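You operate a simulated robot arm through the tools that you are given. There is no shell and no other tool. Be economical: measure what you need, move in short steps, check, and stop when the job is done.

You are at the controls of a simulated two-armed robot. One attempt, no reset.

## Task
Pile two of the three laid-out hex plates on the hex block so the ports run through, and prove them.
Fine: bars over squares of their colour, the top squares on the sides of the tabs; open the white tap and press the yellow button till the green lamp lights. The other plates and the blue tap stay.

The check looks at the end state, three seconds after you hand in, the way a careful person would. Anything else that was tipped, shoved, dropped, spilled or broken makes it a failure.

## Robot
Two 6-joint arms with fingered hands on one trunk, on a base that drives. Base frame: it is fixed to the floor where the robot stands at the start and does not move with it; the origin is under the middle of the robot, x ahead of it, y to its left, z up. Units: mm, degrees, N and s.
The left shoulder is at the start at [70, 168, 1449], the right one opposite. With the tool pointing down near the work surface each hand reaches from about 420 to 680 mm from the robot's upright axis, wherever it stands, measured 20 degrees to its own side. Places, roughly: blue tap marked rail [300, 0, 1000]; hex plate with blue band (6x7x2 cm) [300, 100, 900]; hex plate with brown band (6x7x2 cm) [500, -100, 900]; hex plate with orange band (6x7x2 cm) [300, 100, 1000]; hex plate with purple band (6x7x2 cm) [500, 0, 900]; hex plate with red band (6x7x2 cm) [300, 100, 900]; hex plate with white band (6x7x2 cm) [500, -200, 900]; hex plate with yellow band (6x7x2 cm) [300, 100, 900]; teal box with two taps [300, -100, 900]; white tap marked pile [300, -100, 900]; yellow button on teal box [300, -100, 1000]. Payload 4 kg a hand.
The TCP of each hand is the grasp point between the finger pads, 26 mm short of the fingertips. In the tool frame z runs along the fingers and y along their closing line. Largest opening 132 mm; the body of the gripper starts 73 mm behind the TCP. The gripper is a hand of 3 fingers: y runs from the thumb to the fingers, the wrist lies at [0, 0, -224] in the tool frame, and closing takes about 1.5 s.
Orientation is that of the tool frame in the base frame, as a unit quaternion [x, y, z, w]. With the fingers straight down and closing along the base's y, the tool's x points along the base's -x, its y along +y and its z along -z.

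## Interface
- The arms move only by the tool arm_command. It takes "left_increments", "right_increments" or both (then of equal length, played together; a hand with none holds still); each is text: rows parted by semicolons, each of 6 numbers parted by spaces: the shift along the tool's x, y, z in units of 20 mm (1.0 is 20 mm), then the turn, a rotation vector about the tool's x, y, z in units of 6 degrees (1.0 is 6 degrees). In form: x y z ax ay az; .... A call has 1 to 12 rows; each row shifts and turns the commanded pose from where the row before left it, along the tool's axes as they then stand. "left_jaw" and "right_jaw" are, for a hand that has rows, the opening, from 0 (shut) to 1 (fully open), set as the call begins (left out, the last holds). A call with a number of a shift or a turn outside -1 to 1 is refused whole. Rows are played at 5 a second. More than 50 mm and 8.6 degrees between two rows, or a gripper value outside its range, and nothing of the call is played. A pose out of reach is approached as far as the arm can. The call stops where the force on the tool passes 40 N (or 10 N more than at its start, if that is more) or the arm is blocked; 0.2 s more then pass. The fingers move at their own pace (about 108 mm/s each) and stop on an object; they squeeze with about 30 N. The grip force told is the motor's: it shows also when the fingers shut on nothing. Time passes only in rows, and 0.2 s behind the last, so rows that do not move let the fingers close. The reply holds the time, the measured pose of the TCP, the force on the tool along the base axes, the opening and the grip force, in the units named above and with some noise, with the torque about the TCP (base axes, N m) and any sound that the robot's microphone picked up, and new pictures: "pictures" is both (left out), scene, wrist or none (wrist: the cameras of the hands that moved).
- Cameras (640 x 400 px; columns grow to the right, rows downward): "scene" is now at [107.3, 3.5, 1635.3]; the picture's right is [0.07, -1.00, 0.00], its down [-0.93, -0.07, -0.36] and it looks along [0.36, 0.03, -0.93] (base axes); focal length 257 px, centre (320, 200). "left" rides on the left gripper at [-61, 3, -92] in its tool frame; the picture's right is [-0.05, -1.00, 0.00], its down [0.83, -0.04, -0.55] and it looks along [0.55, -0.03, 0.83] (tool axes); focal length 230 px, centre (320, 200). "right" rides on the right gripper at [62, 3, -92] in its tool frame; the picture's right is [-0.05, 1.00, 0.00], its down [-0.83, -0.04, -0.56] and it looks along [-0.55, -0.03, 0.83] (tool axes); focal length 230 px, centre (320, 200). There is no depth. A picture from a camera that has moved, and an enlarged one, comes with that camera's place and axes in the base frame and with its lens.
- raise_lower(by): slides the trunk up (or, below 0, down) by that many mm; the arms and the scene camera ride with it, the base frame stays. It gives what a move gives, with no picture.
- base_move(legs): drives the robot by 1 to 6 legs, each [ahead, left, turn to the left] in mm, mm and degrees, along the robot's own axes; the way and the turn of a leg run together, so that a leg with both is an arc; at most 1500 mm and 180 degrees a leg. The arms and the cameras ride along, it lands a little off, and it stops where it bumps. It gives what a move gives, and a new picture of the scene camera.
- curl_fingers(finger1, finger2, thumb_bend, hand): sets how far each is bent, from 0 (flat) to 1 (curled in); at 0.3 the hand is open as for a grip, at 0.7 the pads meet at the TCP. One left out holds its place. A second passes; each finger stops where it meets its share of the squeeze, and holds until it gets a number again. A gripper value or a shape takes the hand back. It gives what a move gives, with no picture; readings hold the bend of each and the force on the fingers (four entries, about 0 where the hand has none), thumb and palm.
- preshape(shape, hand): the hand has 3 fingers and takes this shape, open, in about a second: jaw (thumb against the fingers, like two jaws); tri (thumb and two fingers); tip (a fingertip pinch); poke (one finger out to press); point (the index stretched); flat (the hand flat); cup (the hand cupped); fist (a fist). The gripper value then closes the fingers along that shape, each until it touches; the sizes above hold for jaw. It gives what a move gives, with no picture.
- aim_head(pan, tilt): turns the head with the scene camera to pan (to the left, within 86 degrees either way) and tilt (down, from -29 to 69), counted from straight ahead of the robot. It gives what a move gives, and a new picture of the scene camera.
- enlarge(camera, box): a new picture of the part [left, top, right, bottom] of that camera's present view, enlarged. It takes no simulated time.
- job_done(): hands the job in; it is judged then, once.

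Go step by step. Nothing tells you exact positions but the pictures and the camera data: compare them with the known pose of the tool, close in by small moves and look again before you grip or let go. The budget is 120 turns and 260 pictures, counting those below and the enlarged ones. Unless the task says otherwise, let go and move clear before handing in, and close with one line.

The tools are called after ">>>" by a JSON object that holds its "method" and its "body". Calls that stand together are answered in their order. arm_command: Moves the arms, as the interface text tells. Its arguments: {"type":"object","properties":{"left_increments":{"type":"string"},"left_jaw":{"type":"number"},"right_increments":{"type":"string"},"right_jaw":{"type":"number"},"pictures":{"type":"string","enum":["both","scene","wrist","none"]}},"required":[]} The other tools are called the same way: raise_lower (by) slides the trunk up or down; preshape (shape, hand) gives the hand a shape; curl_fingers (finger1, finger2, thumb_bend, hand) moves the fingers one by one; base_move (legs) drives the base; aim_head (pan, tilt) turns the head that bears the scene camera; enlarge (camera, box) takes an enlarged picture of a part of a camera's view; job_done () hands the job in.

At the start:

```text
time: 0.0
left_eef_pos: [98.5, 301.0, 650.8]
left_ee_rot: [0.716, 0.695, 0.062, 0.009]
left_contact_force: [-0.8, 0.4, -0.5]
left_wrist_torque: [-0.02, 0.01, -0.03]
left_width: 131.9
left_finger_force: 0.0
left_shape: jaw
left_bend: [0.3, 0.3, 0.3]
left_finger forces: [0.0, 0.0, 0.1, 0.1, 0.1, 0.0]
right_eef_pos: [380.8, -233.5, 1000.7]
right_ee_rot: [0.0, 1.0, 0.0, 0.001]
right_contact_force: [-0.2, 1.4, -0.7]
right_wrist_torque: [0.02, 0.01, 0.0]
right_width: 131.8
right_finger_force: 0.1
right_shape: jaw
right_bend: [0.3, 0.3, 0.3]
right_finger forces: [0.0, 0.0, 0.1, 0.0, 0.1, 0.0]
trunk travel left (down, up): [-895.0, 45.0]
robot x, y, heading: [-0.9, -3.9, 0.0]
head pan, tilt: [4.3, 68.8]
```

scene: 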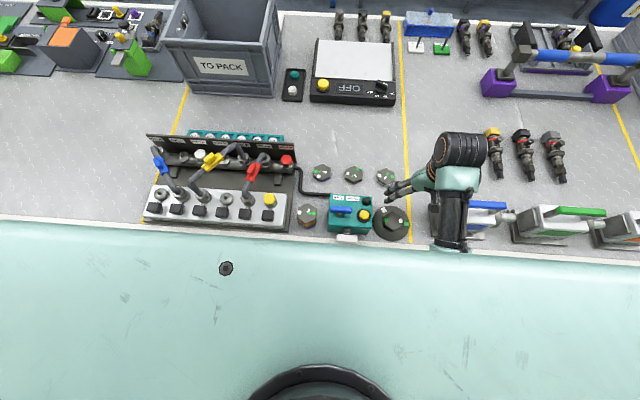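
right: 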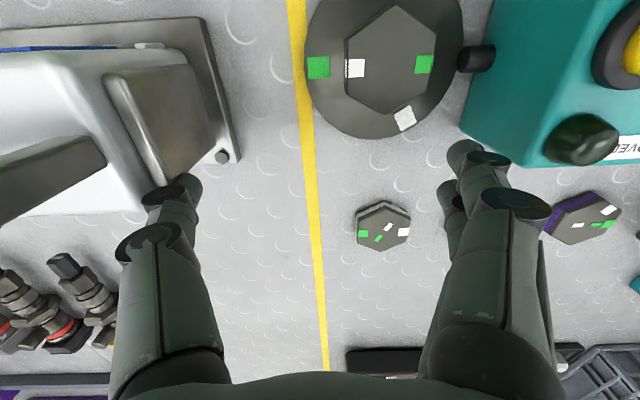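
left: 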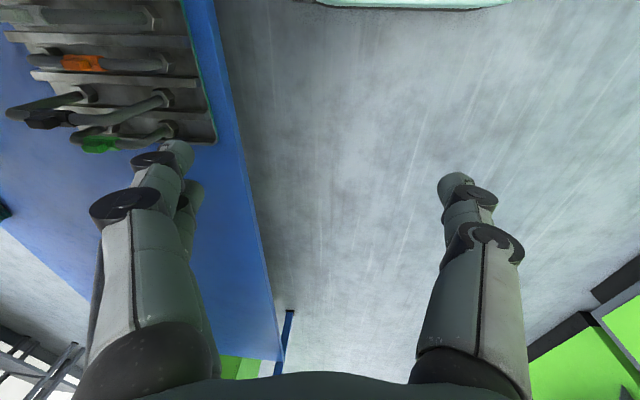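

I see a teal box with taps, a hex block on a round base to its right, and three loose hex plates ahead. I'll enlarge to see details.

>>> {"method": "enlarge", "body": {"camera": "scene", "box": [280, 150, 430, 250]}}

>>> {"method": "enlarge", "body": {"camera": "right", "box": [280, 0, 480, 140]}}

>>> {"method": "enlarge", "body": {"camera": "right", "box": [340, 160, 640, 280]}}

```text
4.00 times, centred on (355, 200) of scene
camera zoom: at [107.3, 3.5, 1635.3], right [0.07, -1.0, 0.0], down [-0.93, -0.07, -0.36], along [0.36, 0.03, -0.93], focal length 1029 px, centre (180, 200)
```

zoom: 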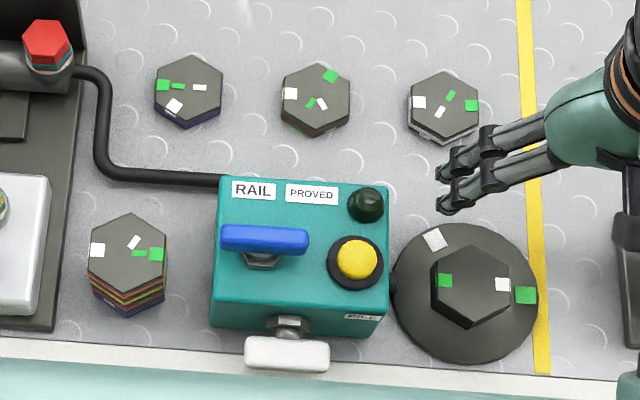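

```text
2.86 times, centred on (380, 70) of right
camera zoom: at [319.8, -231.2, 1092.1], right [0.05, 1.0, 0.0], down [0.83, -0.04, 0.56], along [0.55, -0.03, -0.83], focal length 657 px, centre (149, 571)
```

zoom: 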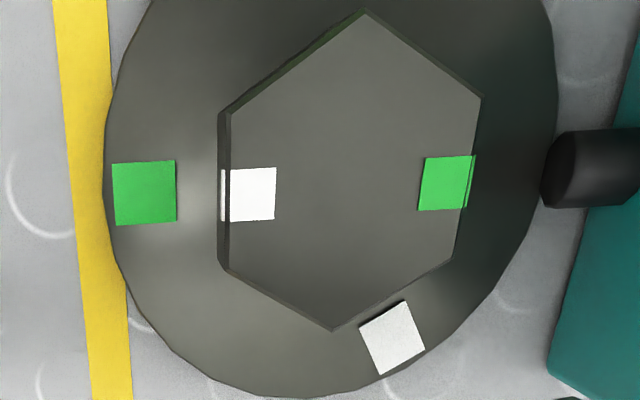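

```text
2.13 times, centred on (490, 220) of right
camera zoom: at [319.8, -231.2, 1092.1], right [0.05, 1.0, 0.0], down [0.83, -0.04, 0.56], along [0.55, -0.03, -0.83], focal length 491 px, centre (-43, 157)
```

zoom: 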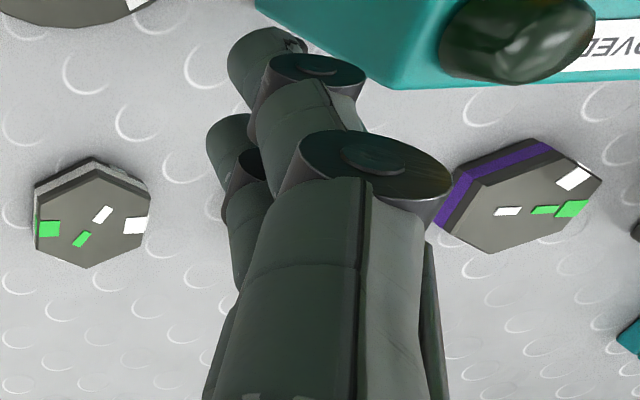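

Reading so far: block G left/W right; purple plate keeps G and turns W; brown plate takes that pattern to the tabs. I'll raise the right hand, back up a little for reach, and look closer.

>>> {"method": "arm_command", "body": {"right_increments": "0 0 -1 0 0 0; 0 0 -1 0 0 0; 0 0 -1 0 0 0; 0 0 -1 0 0 0; 0 0 -1 0 0 0", "pictures": "wrist"}}

>>> {"method": "base_move", "body": {"legs": [[-110, 0, 0]]}}

>>> {"method": "enlarge", "body": {"camera": "scene", "box": [280, 90, 440, 190]}}

>>> {"method": "enlarge", "body": {"camera": "right", "box": [280, 0, 640, 225]}}

```text
time: 1.2
left_eef_pos: [97.6, 301.2, 650.0]
left_ee_rot: [0.716, 0.696, 0.062, 0.009]
left_contact_force: [-0.4, -0.9, 0.8]
left_wrist_torque: [0.0, 0.03, -0.03]
left_width: 131.7
left_finger_force: 0.1
left_shape: jaw
left_bend: [0.3, 0.3, 0.3]
left_finger forces: [0.1, 0.0, 0.0, 0.0, 0.1, 0.1]
right_eef_pos: [380.8, -234.1, 1010.8]
right_ee_rot: [0.0, 1.0, 0.0, 0.0]
right_contact_force: [-0.7, -0.5, 0.5]
right_wrist_torque: [-0.01, 0.01, 0.0]
right_width: 131.9
right_finger_force: 0.1
right_shape: jaw
right_bend: [0.3, 0.3, 0.3]
right_finger forces: [0.0, 0.0, 0.1, 0.0, 0.0, 0.0]
right hand out of reach, approached as far as the arm can: row 1, 2, 3, 4, 5
trunk travel left (down, up): [-895.0, 45.0]
robot x, y, heading: [0.1, 2.1, 0.1]
head pan, tilt: [4.3, 68.8]
camera right: at [319.4, -231.1, 1102.8], right [0.05, 1.0, 0.0], down [0.83, -0.04, 0.56], along [0.55, -0.03, -0.83], focal length 230 px, centre (320, 200)
```

right: 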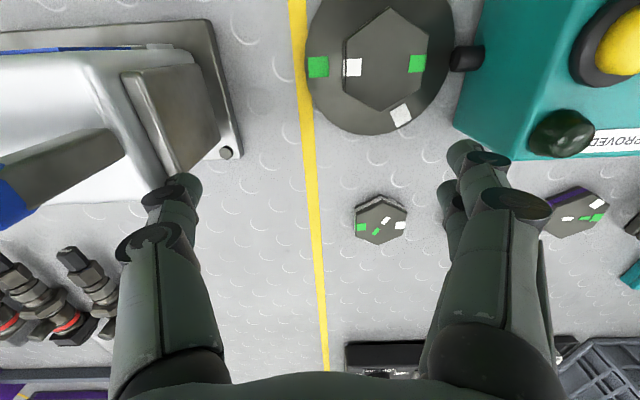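

```text
time: 2.4
left_eef_pos: [-9.4, 301.7, 650.4]
left_ee_rot: [0.714, 0.698, 0.061, 0.007]
left_contact_force: [0.3, -0.5, -0.1]
left_wrist_torque: [-0.01, -0.02, 0.01]
left_width: 131.9
left_finger_force: 0.0
left_shape: jaw
left_bend: [0.3, 0.3, 0.3]
left_finger forces: [0.0, 0.1, 0.1, 0.0, 0.1, 0.0]
right_eef_pos: [275.7, -231.6, 1009.1]
right_ee_rot: [-0.003, 1.0, 0.0, -0.001]
right_contact_force: [0.1, 0.6, -0.1]
right_wrist_torque: [-0.02, -0.01, -0.01]
right_width: 132.0
right_finger_force: 0.0
right_shape: jaw
right_bend: [0.3, 0.3, 0.3]
right_finger forces: [0.1, 0.0, 0.0, 0.0, 0.0, 0.0]
trunk travel left (down, up): [-895.0, 45.0]
robot x, y, heading: [-111.1, 3.5, 0.5]
head pan, tilt: [4.3, 68.8]
camera scene: at [1.9, 3.7, 1635.1], right [0.08, -1.0, 0.0], down [-0.93, -0.07, -0.36], along [0.36, 0.03, -0.93], focal length 257 px, centre (320, 200)
```

scene: 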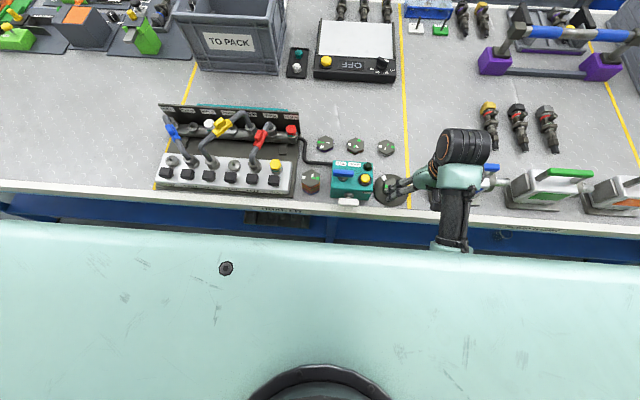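

```text
4.00 times, centred on (360, 140) of scene
camera zoom: at [1.9, 3.7, 1635.1], right [0.08, -1.0, 0.0], down [-0.93, -0.07, -0.36], along [0.36, 0.03, -0.93], focal length 1029 px, centre (160, 440)
```

zoom: 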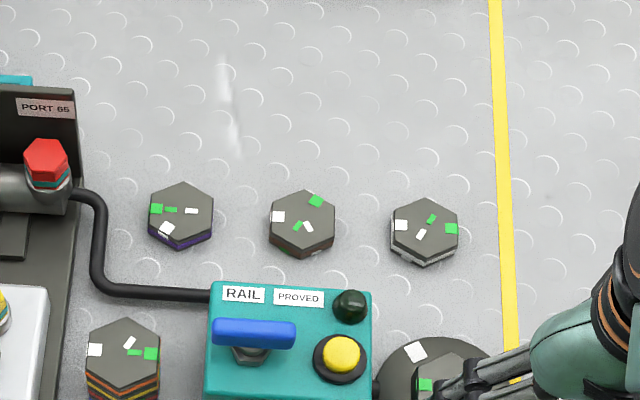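

```text
1.78 times, centred on (460, 112) of right
camera zoom: at [214.2, -229.9, 1102.1], right [0.05, 1.0, 0.0], down [0.83, -0.04, 0.55], along [0.55, -0.03, -0.83], focal length 409 px, centre (71, 356)
```

zoom: 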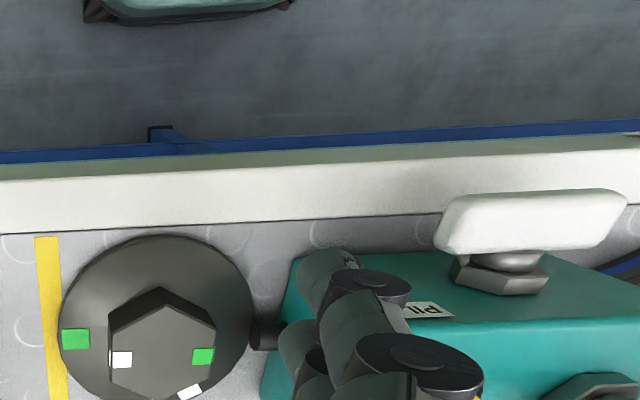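

Plates confirmed: purple first (no turn), then brown turned 60° clockwise. I move the right hand above the purple plate (about [481, 28]).

>>> {"method": "arm_command", "body": {"right_increments": "-1 0 0 0 0 0; -1 0 0 0 0 0; -1 0 0 0 0 0; -1 0 0 0 0 0; -1 0 0 0 0 0; -1 0 0 0 0 0; -1 0 0 0 0 0; -1 0 0 0 0 0; -1 0 0 0 0 0; -0.2 0 0 0 0 0", "pictures": "none"}}

>>> {"method": "arm_command", "body": {"right_increments": "0 1 0 0 0 0; 0 1 0 0 0 0; 0 1 0 0 0 0; 0 1 0 0 0 0; 0 1 0 0 0 0; 0 1 0 0 0 0; 0 1 0 0 0 0; 0 1 0 0 0 0; 0 1 0 0 0 0; 0 1 0 0 0 0; 0 1 0 0 0 0; 0 1 0 0 0 0"}}

```text
time: 4.6
left_eef_pos: [-10.5, 301.8, 651.2]
left_ee_rot: [0.714, 0.698, 0.062, 0.009]
left_contact_force: [-0.6, 0.6, 0.1]
left_wrist_torque: [0.01, -0.03, -0.03]
left_width: 131.9
left_finger_force: 0.1
left_shape: jaw
left_bend: [0.3, 0.3, 0.3]
left_finger forces: [0.0, 0.1, 0.1, 0.0, 0.1, 0.0]
right_eef_pos: [457.9, -231.4, 1009.4]
right_ee_rot: [-0.001, 1.0, 0.0, 0.0]
right_contact_force: [0.0, 0.0, 0.8]
right_wrist_torque: [-0.02, 0.0, 0.0]
right_width: 131.8
right_finger_force: 0.0
right_shape: jaw
right_bend: [0.3, 0.3, 0.3]
right_finger forces: [0.0, 0.0, 0.1, 0.1, 0.0, 0.1]
trunk travel left (down, up): [-895.0, 45.0]
robot x, y, heading: [-110.2, 1.2, 0.2]
head pan, tilt: [4.3, 68.8]
```

```text
time: 7.4
left_eef_pos: [-11.9, 302.6, 650.4]
left_ee_rot: [0.713, 0.698, 0.063, 0.008]
left_contact_force: [0.6, 0.0, 0.2]
left_wrist_torque: [-0.01, -0.02, 0.02]
left_width: 131.9
left_finger_force: 0.1
left_shape: jaw
left_bend: [0.3, 0.3, 0.3]
left_finger forces: [0.0, 0.0, 0.0, 0.1, 0.0, 0.0]
right_eef_pos: [489.5, -70.9, 989.9]
right_ee_rot: [0.024, 0.999, -0.03, 0.0]
right_contact_force: [0.0, 0.2, -0.8]
right_wrist_torque: [-0.04, 0.02, -0.02]
right_width: 131.9
right_finger_force: 0.0
right_shape: jaw
right_bend: [0.3, 0.3, 0.3]
right_finger forces: [0.0, 0.1, 0.0, 0.0, 0.0, 0.0]
right hand out of reach, approached as far as the arm can: row 10, 11, 12
trunk travel left (down, up): [-895.0, 45.0]
robot x, y, heading: [-105.0, 2.2, 0.3]
head pan, tilt: [4.3, 68.8]
stopped in row 12 (right hand): the arm was blocked; the commanded pose is now the measured one
camera scene: at [-1.4, 3.4, 1635.3], right [0.08, -1.0, 0.0], down [-0.93, -0.07, -0.36], along [0.36, 0.03, -0.93], focal length 257 px, centre (320, 200)
camera right: at [428.4, -59.0, 1081.6], right [0.1, 0.99, -0.06], down [0.83, -0.05, 0.56], along [0.55, -0.11, -0.83], focal length 230 px, centre (320, 200)
```

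scene: 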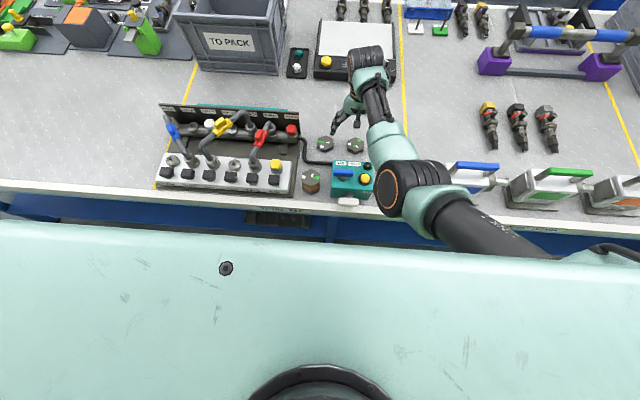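
right: 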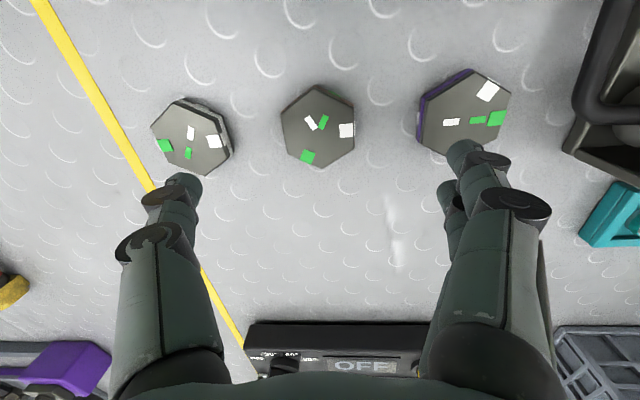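

The purple plate is out of reach across the body; I'll shift the base left by 110 mm so both plates and block are reachable.

>>> {"method": "base_move", "body": {"legs": [[0, 110, 0]]}}

>>> {"method": "arm_command", "body": {"right_increments": "0 0 0 0 0 0; 0 0 0 0 0 0", "pictures": "wrist"}}

```text
time: 8.6
left_eef_pos: [-12.5, 410.2, 650.8]
left_ee_rot: [0.714, 0.697, 0.063, 0.009]
left_contact_force: [0.8, 0.0, -0.2]
left_wrist_torque: [-0.01, -0.01, 0.01]
left_width: 132.1
left_finger_force: 0.1
left_shape: jaw
left_bend: [0.3, 0.3, 0.3]
left_finger forces: [0.0, 0.0, 0.1, 0.1, 0.1, 0.0]
right_eef_pos: [488.1, 37.1, 988.6]
right_ee_rot: [0.025, 0.999, -0.029, -0.001]
right_contact_force: [-3.6, -7.2, 2.7]
right_wrist_torque: [0.18, -0.04, 0.2]
right_width: 131.9
right_finger_force: 0.0
right_shape: jaw
right_bend: [0.3, 0.33, 0.3]
right_finger forces: [0.1, 8.5, 0.0, 0.0, 0.0, 0.1]
trunk travel left (down, up): [-895.0, 45.0]
robot x, y, heading: [-107.9, 108.7, 0.2]
head pan, tilt: [4.3, 68.8]
camera scene: at [-3.1, 111.1, 1635.5], right [0.08, -1.0, 0.0], down [-0.93, -0.07, -0.36], along [0.36, 0.03, -0.93], focal length 257 px, centre (320, 200)
```

scene: 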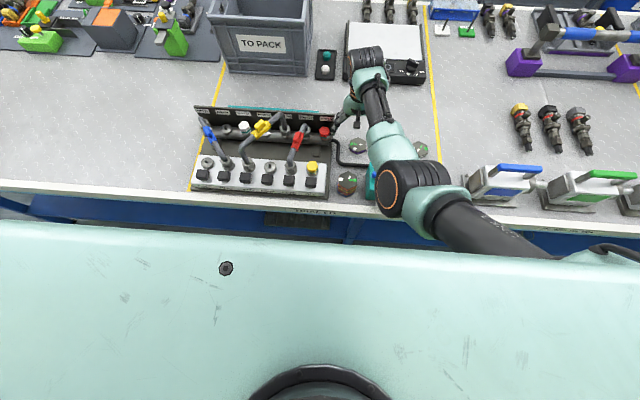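

```text
time: 9.2
left_eef_pos: [-12.0, 409.6, 650.4]
left_ee_rot: [0.714, 0.697, 0.063, 0.01]
left_contact_force: [0.4, -0.2, 0.0]
left_wrist_torque: [0.0, 0.01, 0.01]
left_width: 131.8
left_finger_force: 0.1
left_shape: jaw
left_bend: [0.3, 0.3, 0.3]
left_finger forces: [0.0, 0.1, 0.0, 0.1, 0.0, 0.0]
right_eef_pos: [487.4, 37.0, 988.9]
right_ee_rot: [0.025, 0.999, -0.032, -0.001]
right_contact_force: [-3.3, -4.7, 1.5]
right_wrist_torque: [0.03, 0.09, 0.18]
right_width: 132.2
right_finger_force: 0.1
right_shape: jaw
right_bend: [0.3, 0.33, 0.3]
right_finger forces: [0.0, 7.2, 0.0, 0.0, 0.0, 0.0]
trunk travel left (down, up): [-895.0, 45.0]
robot x, y, heading: [-106.2, 109.7, -0.2]
head pan, tilt: [4.3, 68.8]
camera right: at [426.1, 48.1, 1080.8], right [0.1, 0.99, -0.06], down [0.83, -0.05, 0.56], along [0.55, -0.11, -0.83], focal length 230 px, centre (320, 200)
```

right: 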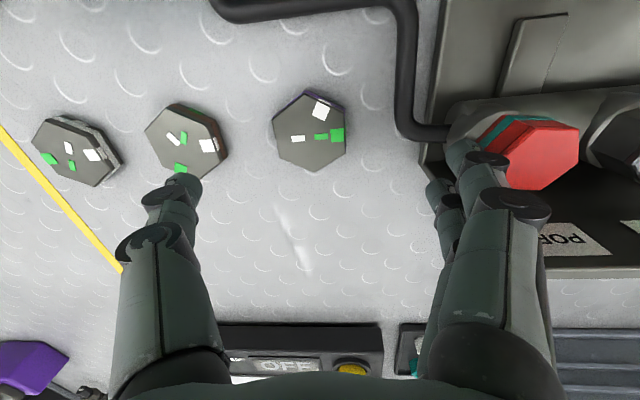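

A finger brushed the red cap of the neighbouring fitting (7 N). I back off at once and narrow the hand.

>>> {"method": "arm_command", "body": {"right_increments": "0 -0.5 0 0 0 0; 0 0 0 0 0 0; 0 0 0 0 0 0; 0 0 0 0 0 0", "right_jaw": 0.65}}

>>> {"method": "enlarge", "body": {"camera": "right", "box": [360, 60, 640, 260]}}

```text
time: 10.2
left_eef_pos: [-11.5, 410.0, 650.0]
left_ee_rot: [0.714, 0.698, 0.062, 0.008]
left_contact_force: [0.0, 0.5, -0.2]
left_wrist_torque: [-0.01, 0.03, 0.0]
left_width: 131.9
left_finger_force: 0.2
left_shape: jaw
left_bend: [0.3, 0.3, 0.3]
left_finger forces: [0.1, 0.0, 0.1, 0.1, 0.1, 0.1]
right_eef_pos: [488.7, 28.1, 988.8]
right_ee_rot: [0.024, 0.999, -0.03, -0.002]
right_contact_force: [0.2, -0.4, 0.1]
right_wrist_torque: [-0.02, -0.02, -0.01]
right_width: 86.3
right_finger_force: 0.0
right_shape: jaw
right_bend: [0.7, 0.7, 0.67]
right_finger forces: [0.1, 0.0, 0.0, 0.0, 0.0, 0.1]
trunk travel left (down, up): [-895.0, 45.0]
robot x, y, heading: [-109.2, 109.9, 0.4]
head pan, tilt: [4.3, 68.8]
camera scene: at [-1.2, 112.3, 1635.3], right [0.08, -1.0, 0.0], down [-0.93, -0.07, -0.36], along [0.36, 0.03, -0.93], focal length 257 px, centre (320, 200)
camera right: at [427.5, 39.4, 1081.3], right [0.1, 0.99, -0.06], down [0.83, -0.05, 0.56], along [0.55, -0.11, -0.83], focal length 230 px, centre (320, 200)
```

scene: 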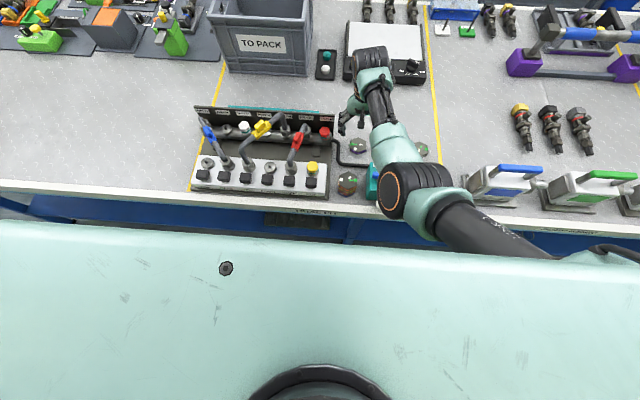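
right: 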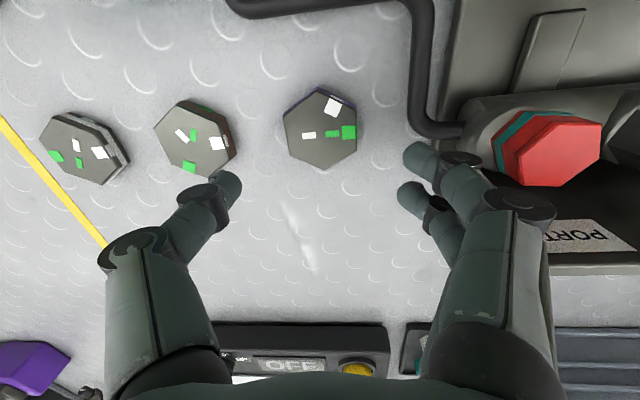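

```text
2.00 times, centred on (500, 160) of right
camera zoom: at [427.5, 39.4, 1081.3], right [0.1, 0.99, -0.06], down [0.83, -0.05, 0.56], along [0.55, -0.11, -0.83], focal length 460 px, centre (-40, 280)
```

zoom: 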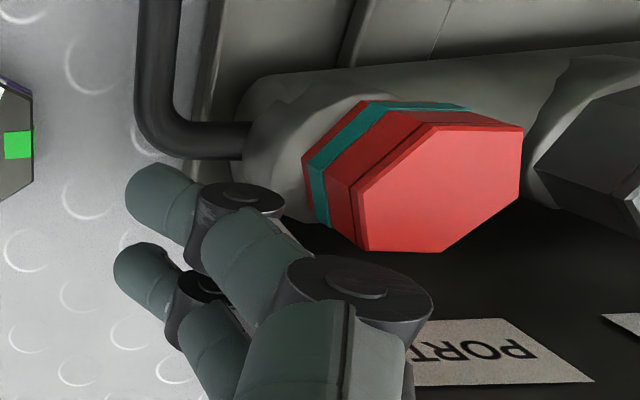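

No damage visible. I straighten the hand and lower it over the purple plate.

>>> {"method": "arm_command", "body": {"right_increments": "0 0 0 -0.573 0 -0.458; 0.4 -0.05 0.5 0 0 0; 0 0 1 0 0 0; 0 0 0 0 0 0", "pictures": "wrist"}}

>>> {"method": "enlarge", "body": {"camera": "right", "box": [220, 80, 440, 260]}}

```text
time: 11.2
left_eef_pos: [-11.2, 408.7, 650.9]
left_ee_rot: [0.714, 0.697, 0.062, 0.008]
left_contact_force: [-0.2, 0.4, 0.2]
left_wrist_torque: [0.02, 0.02, -0.01]
left_width: 131.9
left_finger_force: 0.1
left_shape: jaw
left_bend: [0.3, 0.3, 0.3]
left_finger forces: [0.0, 0.0, 0.0, 0.1, 0.0, 0.1]
right_eef_pos: [482.8, 26.9, 959.9]
right_ee_rot: [0.001, 1.0, 0.0, -0.001]
right_contact_force: [0.9, -0.3, 0.1]
right_wrist_torque: [0.03, 0.04, 0.0]
right_width: 86.0
right_finger_force: 0.0
right_shape: jaw
right_bend: [0.7, 0.7, 0.67]
right_finger forces: [0.1, 0.0, 0.0, 0.0, 0.0, 0.0]
trunk travel left (down, up): [-895.0, 45.0]
robot x, y, heading: [-107.2, 107.9, -0.2]
head pan, tilt: [4.3, 68.8]
camera right: at [420.0, 30.2, 1051.7], right [0.05, 1.0, 0.0], down [0.83, -0.04, 0.55], along [0.55, -0.03, -0.83], focal length 230 px, centre (320, 200)
```

right: 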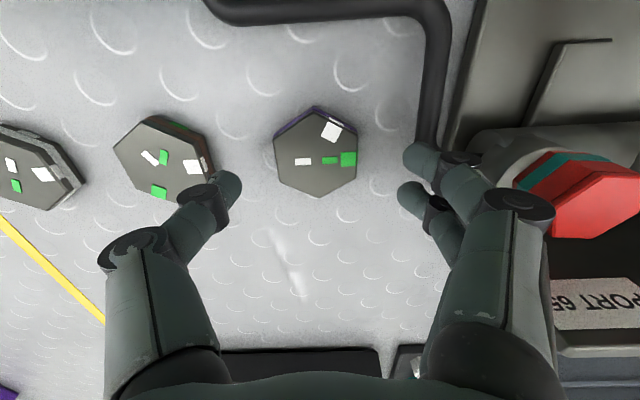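

```text
2.22 times, centred on (330, 170) of right
camera zoom: at [420.0, 30.2, 1051.7], right [0.05, 1.0, 0.0], down [0.83, -0.04, 0.55], along [0.55, -0.03, -0.83], focal length 511 px, centre (298, 267)
```

zoom: 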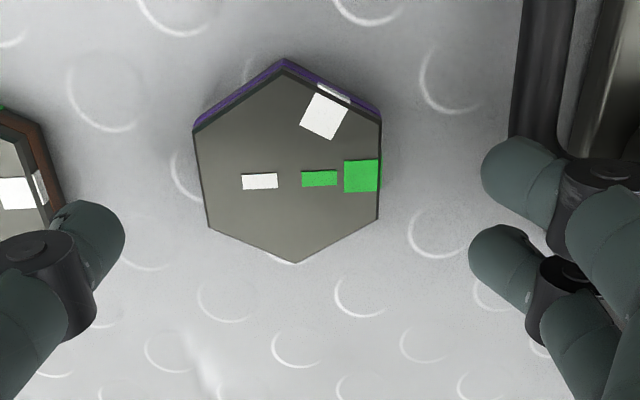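

The plate is at about [481.5, 24.5], yaw matches the hand. Lowering to grip height.

>>> {"method": "arm_command", "body": {"right_increments": "0.06 -0.13 0.5 0 0 0; 0 0 0.7 0 0 0; 0 0 0.5 0 0 0; 0 0 0.2 0 0 0; 0 0 0 0 0 0", "pictures": "wrist"}}

```text
time: 12.4
left_eef_pos: [-13.9, 408.7, 650.5]
left_ee_rot: [0.714, 0.697, 0.064, 0.01]
left_contact_force: [-0.3, 0.0, -0.8]
left_wrist_torque: [-0.01, 0.02, 0.0]
left_width: 131.9
left_finger_force: 0.0
left_shape: jaw
left_bend: [0.3, 0.3, 0.3]
left_finger forces: [0.0, 0.0, 0.0, 0.1, 0.1, 0.0]
right_eef_pos: [477.6, 26.5, 926.4]
right_ee_rot: [0.001, 1.0, 0.0, 0.004]
right_contact_force: [-2.4, -0.7, 25.6]
right_wrist_torque: [1.1, 0.11, 0.14]
right_width: 84.3
right_finger_force: 0.1
right_shape: jaw
right_bend: [0.72, 0.71, 0.68]
right_finger forces: [12.5, 10.7, 0.0, 0.0, 2.3, 0.0]
trunk travel left (down, up): [-895.0, 45.0]
robot x, y, heading: [-108.8, 107.9, 0.1]
head pan, tilt: [4.3, 68.8]
camera right: at [415.7, 29.2, 1017.8], right [0.05, 1.0, 0.0], down [0.83, -0.05, 0.56], along [0.56, -0.03, -0.83], focal length 230 px, centre (320, 200)
```

right: 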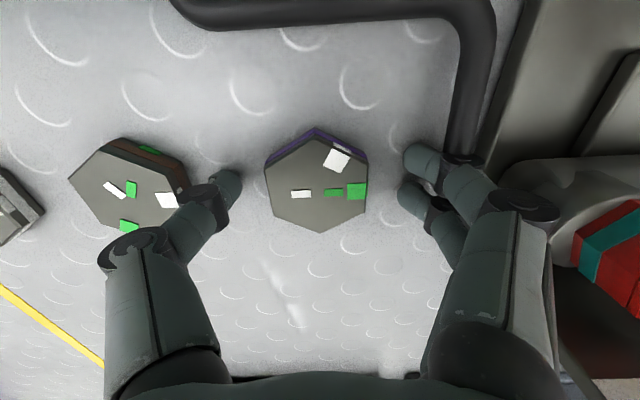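

The fingertips touched the table at TCP z≈926; I rise 6 mm and close.

>>> {"method": "arm_command", "body": {"right_increments": "0 0 -0.35 0 0 0; 0 0 0 0 0 0", "pictures": "wrist"}}

>>> {"method": "enlarge", "body": {"camera": "right", "box": [180, 100, 460, 260]}}

```text
time: 13.0
left_eef_pos: [-12.3, 411.0, 650.1]
left_ee_rot: [0.714, 0.698, 0.063, 0.009]
left_contact_force: [-0.6, -0.2, 0.2]
left_wrist_torque: [0.0, 0.0, -0.02]
left_width: 131.7
left_finger_force: 0.1
left_shape: jaw
left_bend: [0.3, 0.3, 0.3]
left_finger forces: [0.0, 0.1, 0.0, 0.1, 0.1, 0.0]
right_eef_pos: [476.5, 25.3, 927.1]
right_ee_rot: [0.001, 1.0, 0.0, -0.001]
right_contact_force: [3.4, 0.3, 7.7]
right_wrist_torque: [0.43, -0.07, -0.18]
right_width: 86.1
right_finger_force: 0.0
right_shape: jaw
right_bend: [0.7, 0.7, 0.68]
right_finger forces: [3.9, 4.0, 0.0, 0.0, 0.0, 0.1]
trunk travel left (down, up): [-895.0, 45.0]
robot x, y, heading: [-106.7, 112.5, -0.1]
head pan, tilt: [4.3, 68.8]
camera right: at [415.9, 27.8, 1018.9], right [0.05, 1.0, 0.0], down [0.83, -0.04, 0.55], along [0.55, -0.03, -0.83], focal length 230 px, centre (320, 200)
```

right: 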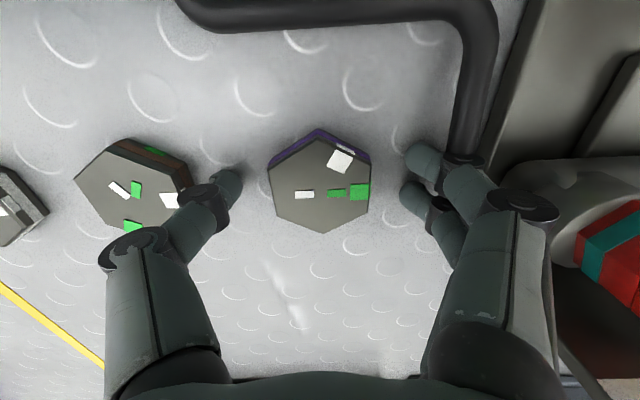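

```text
2.29 times, centred on (320, 180) of right
camera zoom: at [415.9, 27.8, 1018.9], right [0.05, 1.0, 0.0], down [0.83, -0.04, 0.55], along [0.55, -0.03, -0.83], focal length 526 px, centre (320, 246)
```

zoom: 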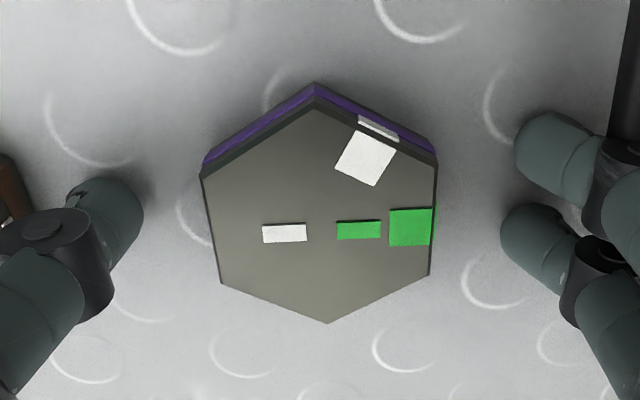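

>>> {"method": "arm_command", "body": {"right_increments": "0 0 -0.2 0 0 0; 0 0 0 0 0 0", "pictures": "none"}}

>>> {"method": "arm_command", "body": {"right_increments": "0 0 0 0 0 0; 0 0 0 0 0 0; 0 0 0 0 0 0; 0 0 0 0 0 0; 0 0 0 0 0 0; 0 0 0 0 0 0", "right_jaw": 0.35, "pictures": "wrist"}}

```text
time: 13.6
left_eef_pos: [-12.5, 410.8, 651.2]
left_ee_rot: [0.714, 0.697, 0.063, 0.009]
left_contact_force: [0.4, 0.3, -0.5]
left_wrist_torque: [0.0, 0.01, -0.01]
left_width: 131.7
left_finger_force: 0.0
left_shape: jaw
left_bend: [0.3, 0.3, 0.3]
left_finger forces: [0.0, 0.0, 0.0, 0.0, 0.0, 0.1]
right_eef_pos: [477.6, 24.1, 930.7]
right_ee_rot: [0.001, 1.0, -0.001, -0.001]
right_contact_force: [0.2, 0.5, 0.7]
right_wrist_torque: [-0.03, -0.02, -0.01]
right_width: 86.0
right_finger_force: 0.1
right_shape: jaw
right_bend: [0.7, 0.7, 0.68]
right_finger forces: [0.0, 0.0, 0.1, 0.1, 0.0, 0.1]
trunk travel left (down, up): [-895.0, 45.0]
robot x, y, heading: [-110.7, 108.1, -0.1]
head pan, tilt: [4.3, 68.8]
```

```text
time: 15.0
left_eef_pos: [-11.8, 411.5, 648.8]
left_ee_rot: [0.714, 0.698, 0.062, 0.009]
left_contact_force: [0.7, 0.3, 0.1]
left_wrist_torque: [0.0, -0.01, 0.02]
left_width: 132.1
left_finger_force: 0.0
left_shape: jaw
left_bend: [0.3, 0.3, 0.3]
left_finger forces: [0.1, 0.0, 0.0, 0.0, 0.1, 0.0]
right_eef_pos: [478.4, 26.0, 930.9]
right_ee_rot: [0.001, 1.0, 0.0, -0.001]
right_contact_force: [0.5, -0.2, -2.6]
right_wrist_torque: [0.01, 0.02, -0.01]
right_width: 45.7
right_finger_force: 29.8
right_shape: jaw
right_bend: [0.74, 0.73, 0.7]
right_finger forces: [13.6, 13.6, 0.0, 0.1, 27.2, 0.0]
trunk travel left (down, up): [-895.0, 45.0]
robot x, y, heading: [-106.2, 108.6, -0.2]
head pan, tilt: [4.3, 68.8]
camera right: at [417.0, 27.9, 1023.8], right [0.05, 1.0, 0.0], down [0.83, -0.04, 0.55], along [0.55, -0.03, -0.83], focal length 230 px, centre (320, 200)
```

right: 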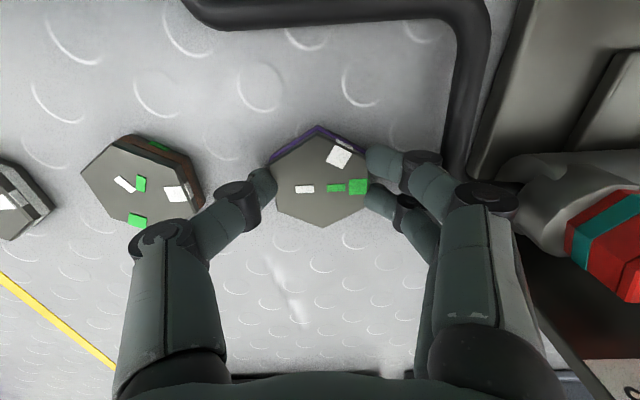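

Gripped firmly. Lifting.

>>> {"method": "arm_command", "body": {"right_increments": "0 0 -0.5 0 0 0; 0 0 -1 0 0 0; 0 0 -1 0 0 0; 0 0 -0.8 0 0 0; 0 0 0 0 0 0"}}

>>> {"method": "enlarge", "body": {"camera": "right", "box": [180, 100, 460, 260]}}

```text
time: 16.2
left_eef_pos: [-12.4, 409.7, 651.0]
left_ee_rot: [0.713, 0.698, 0.062, 0.008]
left_contact_force: [0.1, -0.4, 0.3]
left_wrist_torque: [0.0, -0.03, -0.02]
left_width: 132.0
left_finger_force: 0.1
left_shape: jaw
left_bend: [0.3, 0.3, 0.3]
left_finger forces: [0.0, 0.0, 0.0, 0.0, 0.0, 0.0]
right_eef_pos: [477.9, 24.9, 997.8]
right_ee_rot: [0.001, 1.0, -0.001, -0.001]
right_contact_force: [-0.3, 0.5, -2.4]
right_wrist_torque: [0.0, 0.01, 0.03]
right_width: 45.4
right_finger_force: 29.8
right_shape: jaw
right_bend: [0.74, 0.73, 0.7]
right_finger forces: [13.6, 13.6, 0.0, 0.0, 27.3, 0.0]
trunk travel left (down, up): [-895.0, 45.0]
robot x, y, heading: [-107.0, 108.8, 0.1]
head pan, tilt: [4.3, 68.8]
camera scene: at [-1.0, 112.3, 1635.3], right [0.08, -1.0, 0.0], down [-0.93, -0.07, -0.36], along [0.36, 0.03, -0.93], focal length 257 px, centre (320, 200)
camera right: at [416.9, 27.3, 1090.3], right [0.05, 1.0, 0.0], down [0.83, -0.04, 0.55], along [0.55, -0.03, -0.83], focal length 230 px, centre (320, 200)
```

scene: 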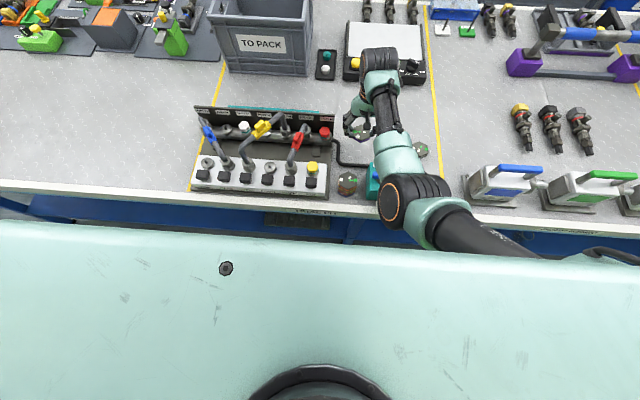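
right: 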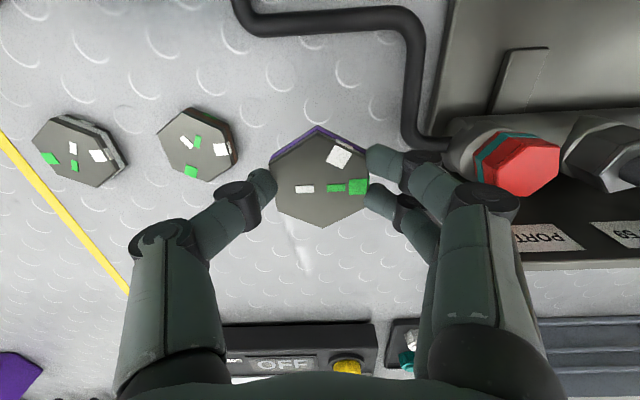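

```text
2.29 times, centred on (320, 180) of right
camera zoom: at [416.9, 27.3, 1090.3], right [0.05, 1.0, 0.0], down [0.83, -0.04, 0.55], along [0.55, -0.03, -0.83], focal length 526 px, centre (320, 246)
```

zoom: 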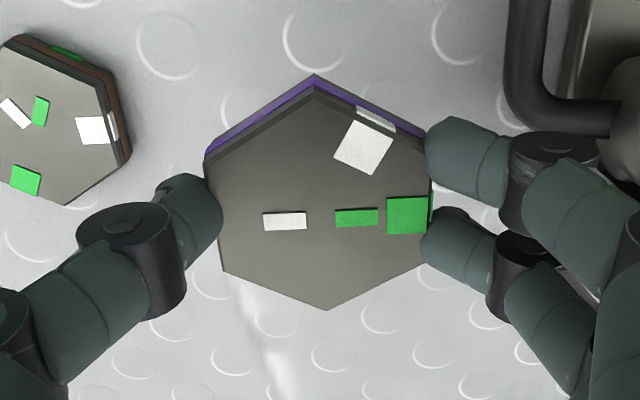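

Plate held level and aligned. Carrying it over past the other plates, then back over the block at height.

>>> {"method": "arm_command", "body": {"right_increments": "0 -1 0 0 0 0; 0 -1 0 0 0 0; 0 -1 0 0 0 0; 0 -1 0 0 0 0; 0 -1 0 0 0 0; 0 -1 0 0 0 0; 0 -1 0 0 0 0; 0 -1 0 0 0 0; 0 -1 0 0 0 0; 0 -1 0 0 0 0; 0 -0.6 0 0 0 0; 0 0 0 0 0 0", "pictures": "none"}}

>>> {"method": "arm_command", "body": {"right_increments": "1 0 0 0 0 0; 1 0 0 0 0 0; 1 0 0 0 0 0; 1 0 0 0 0 0; 0.5 0 0 0 0 0; 0 0 0 0 0 0"}}

```text
time: 18.8
left_eef_pos: [-11.3, 410.6, 650.6]
left_ee_rot: [0.714, 0.697, 0.062, 0.009]
left_contact_force: [-1.0, -0.2, 0.5]
left_wrist_torque: [0.02, 0.01, 0.01]
left_width: 131.8
left_finger_force: 0.0
left_shape: jaw
left_bend: [0.3, 0.3, 0.3]
left_finger forces: [0.1, 0.1, 0.1, 0.0, 0.0, 0.1]
right_eef_pos: [476.8, -186.3, 997.8]
right_ee_rot: [0.001, 1.0, 0.0, -0.002]
right_contact_force: [-0.4, -0.2, -2.5]
right_wrist_torque: [-0.02, -0.02, 0.01]
right_width: 45.5
right_finger_force: 29.9
right_shape: jaw
right_bend: [0.74, 0.73, 0.7]
right_finger forces: [13.7, 13.6, 0.0, 0.0, 27.4, 0.0]
trunk travel left (down, up): [-895.0, 45.0]
robot x, y, heading: [-111.2, 110.0, 0.1]
head pan, tilt: [4.3, 68.8]
```

```text
time: 20.2
left_eef_pos: [-11.5, 410.6, 651.1]
left_ee_rot: [0.714, 0.698, 0.062, 0.009]
left_contact_force: [0.5, 0.1, 0.3]
left_wrist_torque: [0.0, 0.03, -0.01]
left_width: 131.9
left_finger_force: 0.0
left_shape: jaw
left_bend: [0.3, 0.3, 0.3]
left_finger forces: [0.1, 0.0, 0.0, 0.0, 0.0, 0.0]
right_eef_pos: [388.6, -186.3, 999.2]
right_ee_rot: [0.001, 1.0, 0.0, -0.002]
right_contact_force: [-0.7, -0.9, -2.2]
right_wrist_torque: [0.0, 0.03, 0.01]
right_width: 45.6
right_finger_force: 30.3
right_shape: jaw
right_bend: [0.74, 0.73, 0.7]
right_finger forces: [13.7, 13.7, 0.0, 0.0, 27.4, 0.0]
trunk travel left (down, up): [-895.0, 45.0]
robot x, y, heading: [-110.5, 109.6, 0.3]
head pan, tilt: [4.3, 68.8]
camera scene: at [-0.7, 112.3, 1635.2], right [0.08, -1.0, 0.0], down [-0.93, -0.07, -0.36], along [0.36, 0.03, -0.93], focal length 257 px, centre (320, 200)
camera right: at [327.6, -183.7, 1091.5], right [0.05, 1.0, 0.0], down [0.83, -0.04, 0.55], along [0.55, -0.03, -0.83], focal length 230 px, centre (320, 200)
```

scene: 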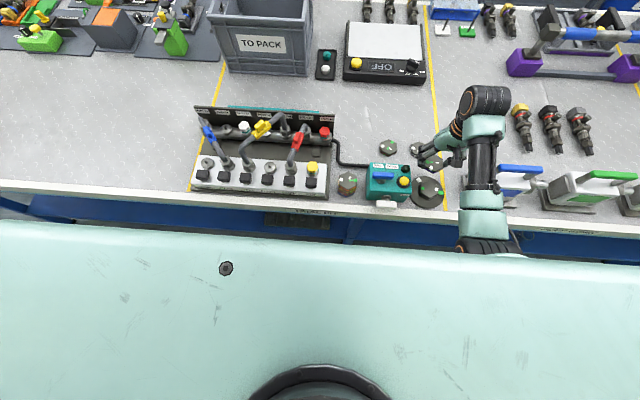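
right: 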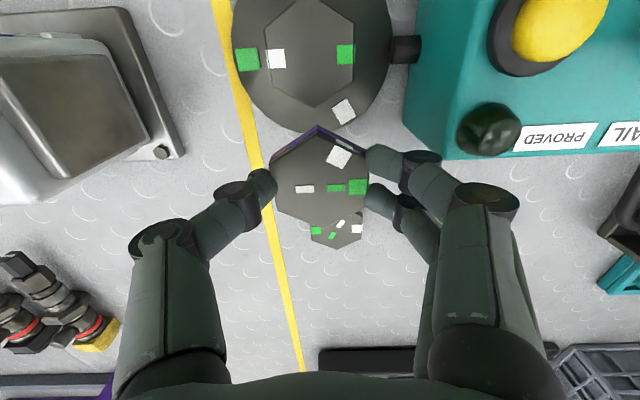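

>>> {"method": "enlarge", "body": {"camera": "right", "box": [220, 0, 460, 150]}}

>>> {"method": "enlarge", "body": {"camera": "scene", "box": [360, 140, 480, 215]}}

```text
2.67 times, centred on (340, 75) of right
camera zoom: at [327.6, -183.7, 1091.5], right [0.05, 1.0, 0.0], down [0.83, -0.04, 0.55], along [0.55, -0.03, -0.83], focal length 614 px, centre (267, 533)
```

zoom: 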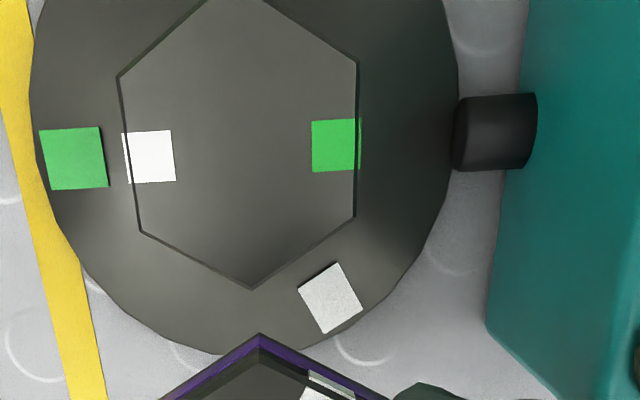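

```text
5.33 times, centred on (420, 178) of scene
camera zoom: at [-0.7, 112.3, 1635.2], right [0.08, -1.0, 0.0], down [-0.93, -0.07, -0.36], along [0.36, 0.03, -0.93], focal length 1372 px, centre (-213, 320)
```

zoom: 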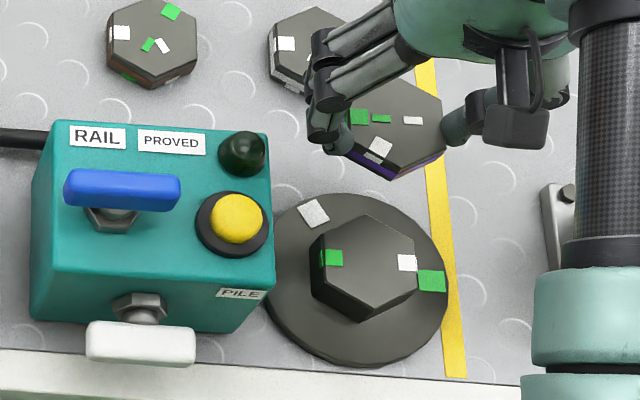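

Block top centre is about [332, -189.5, 924], yaw ~0; plate centre sits 4 mm ahead of the TCP. Moving above it.

>>> {"method": "arm_command", "body": {"right_increments": "1 0 0 0 0 0; 1 -0.12 0 0 0 0; 1.0 0 0 0 0 0; 0.04 0 0 0 0 0; 0 0 1 0 0 0; 0 0 0.5 0 0 0; 0 0 0 0 0 0"}}

>>> {"method": "enlarge", "body": {"camera": "right", "box": [200, 80, 440, 240]}}

>>> {"method": "enlarge", "body": {"camera": "scene", "box": [360, 140, 480, 215]}}

```text
time: 21.8
left_eef_pos: [-12.3, 410.4, 650.2]
left_ee_rot: [0.714, 0.698, 0.062, 0.009]
left_contact_force: [0.0, 0.6, -0.5]
left_wrist_torque: [-0.01, -0.04, -0.01]
left_width: 131.9
left_finger_force: 0.0
left_shape: jaw
left_bend: [0.3, 0.3, 0.3]
left_finger forces: [0.0, 0.0, 0.1, 0.0, 0.0, 0.1]
right_eef_pos: [327.4, -190.7, 970.0]
right_ee_rot: [0.001, 1.0, 0.0, -0.002]
right_contact_force: [0.6, -0.3, -1.2]
right_wrist_torque: [0.02, -0.04, -0.01]
right_width: 45.1
right_finger_force: 30.1
right_shape: jaw
right_bend: [0.74, 0.73, 0.7]
right_finger forces: [13.7, 13.6, 0.0, 0.0, 27.3, 0.1]
trunk travel left (down, up): [-895.0, 45.0]
robot x, y, heading: [-108.2, 106.3, 0.2]
head pan, tilt: [4.3, 68.8]
camera scene: at [-1.2, 112.3, 1635.3], right [0.08, -1.0, 0.0], down [-0.93, -0.07, -0.36], along [0.36, 0.03, -0.93], focal length 257 px, centre (320, 200)
camera right: at [265.4, -187.4, 1061.9], right [0.05, 1.0, 0.0], down [0.83, -0.04, 0.55], along [0.55, -0.03, -0.83], focal length 230 px, centre (320, 200)
```

scene: 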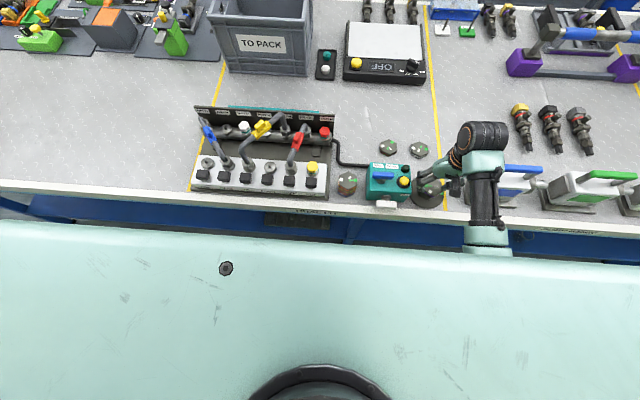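
right: 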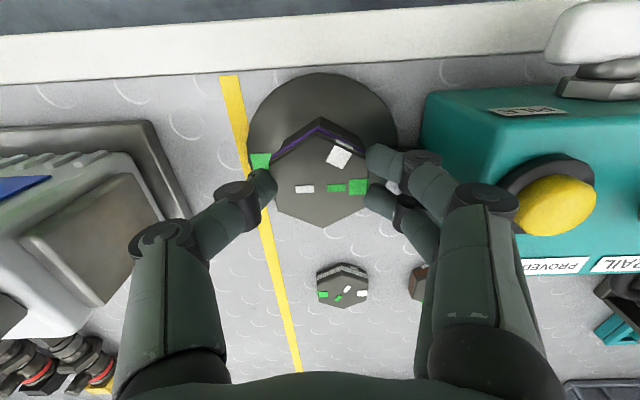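

```text
2.50 times, centred on (320, 160) of right
camera zoom: at [265.4, -187.4, 1061.9], right [0.05, 1.0, 0.0], down [0.83, -0.04, 0.55], along [0.55, -0.03, -0.83], focal length 575 px, centre (320, 300)
```

zoom: 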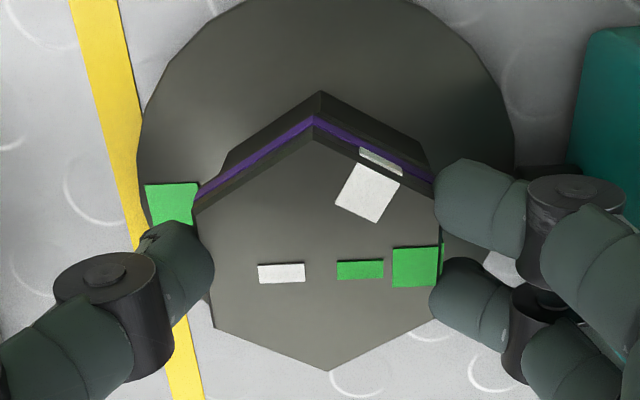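

```text
5.33 times, centred on (420, 178) of scene
camera zoom: at [-1.2, 112.3, 1635.3], right [0.08, -1.0, 0.0], down [-0.93, -0.07, -0.36], along [0.36, 0.03, -0.93], focal length 1372 px, centre (-213, 320)
```

zoom: 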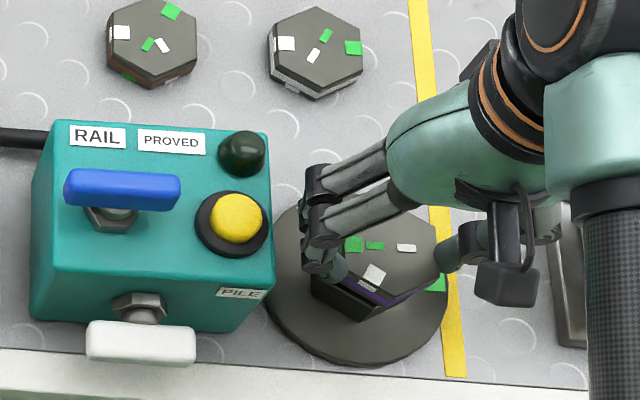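

Aligned within about 1 mm. I shift 1.3 mm left and lower until contact.

>>> {"method": "arm_command", "body": {"right_increments": "0 0.065 0.3 0 0 0; 0 0 0.2 0 0 0; 0 0 0.1 0 0 0; 0 0 0 0 0 0", "pictures": "none"}}

>>> {"method": "enlarge", "body": {"camera": "right", "box": [200, 80, 440, 240]}}

>>> {"method": "enlarge", "body": {"camera": "scene", "box": [390, 160, 470, 210]}}

```text
time: 22.8
left_eef_pos: [-11.3, 410.4, 649.8]
left_ee_rot: [0.714, 0.697, 0.062, 0.01]
left_contact_force: [-0.1, -0.2, -0.5]
left_wrist_torque: [0.0, 0.01, -0.01]
left_width: 131.9
left_finger_force: 0.0
left_shape: jaw
left_bend: [0.3, 0.3, 0.3]
left_finger forces: [0.1, 0.0, 0.1, 0.1, 0.0, 0.0]
right_eef_pos: [325.7, -188.2, 959.3]
right_ee_rot: [0.001, 1.0, -0.001, 0.002]
right_contact_force: [3.0, -3.4, 17.9]
right_wrist_torque: [-0.14, -0.05, -0.01]
right_width: 46.1
right_finger_force: 30.0
right_shape: jaw
right_bend: [0.74, 0.74, 0.7]
right_finger forces: [15.0, 14.9, 0.0, 0.0, 33.0, 0.1]
trunk travel left (down, up): [-895.0, 45.0]
robot x, y, heading: [-108.4, 108.9, 0.2]
head pan, tilt: [4.3, 68.8]
```

```text
2.50 times, centred on (320, 160) of right
camera zoom: at [265.0, -185.3, 1052.0], right [0.05, 1.0, 0.0], down [0.83, -0.04, 0.56], along [0.56, -0.03, -0.83], focal length 575 px, centre (320, 300)
```

zoom: 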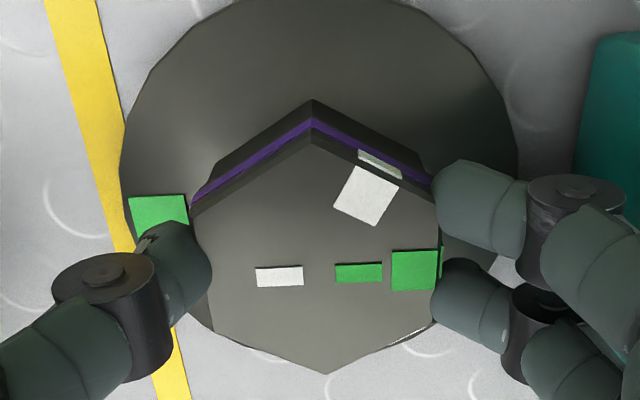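

```text
8.00 times, centred on (430, 185) of scene
camera zoom: at [-3.4, 113.3, 1635.7], right [0.08, -1.0, 0.0], down [-0.93, -0.07, -0.36], along [0.36, 0.03, -0.93], focal length 2059 px, centre (-560, 320)
```

zoom: 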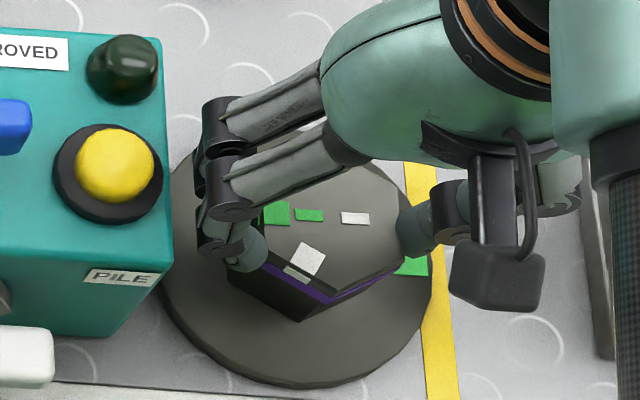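

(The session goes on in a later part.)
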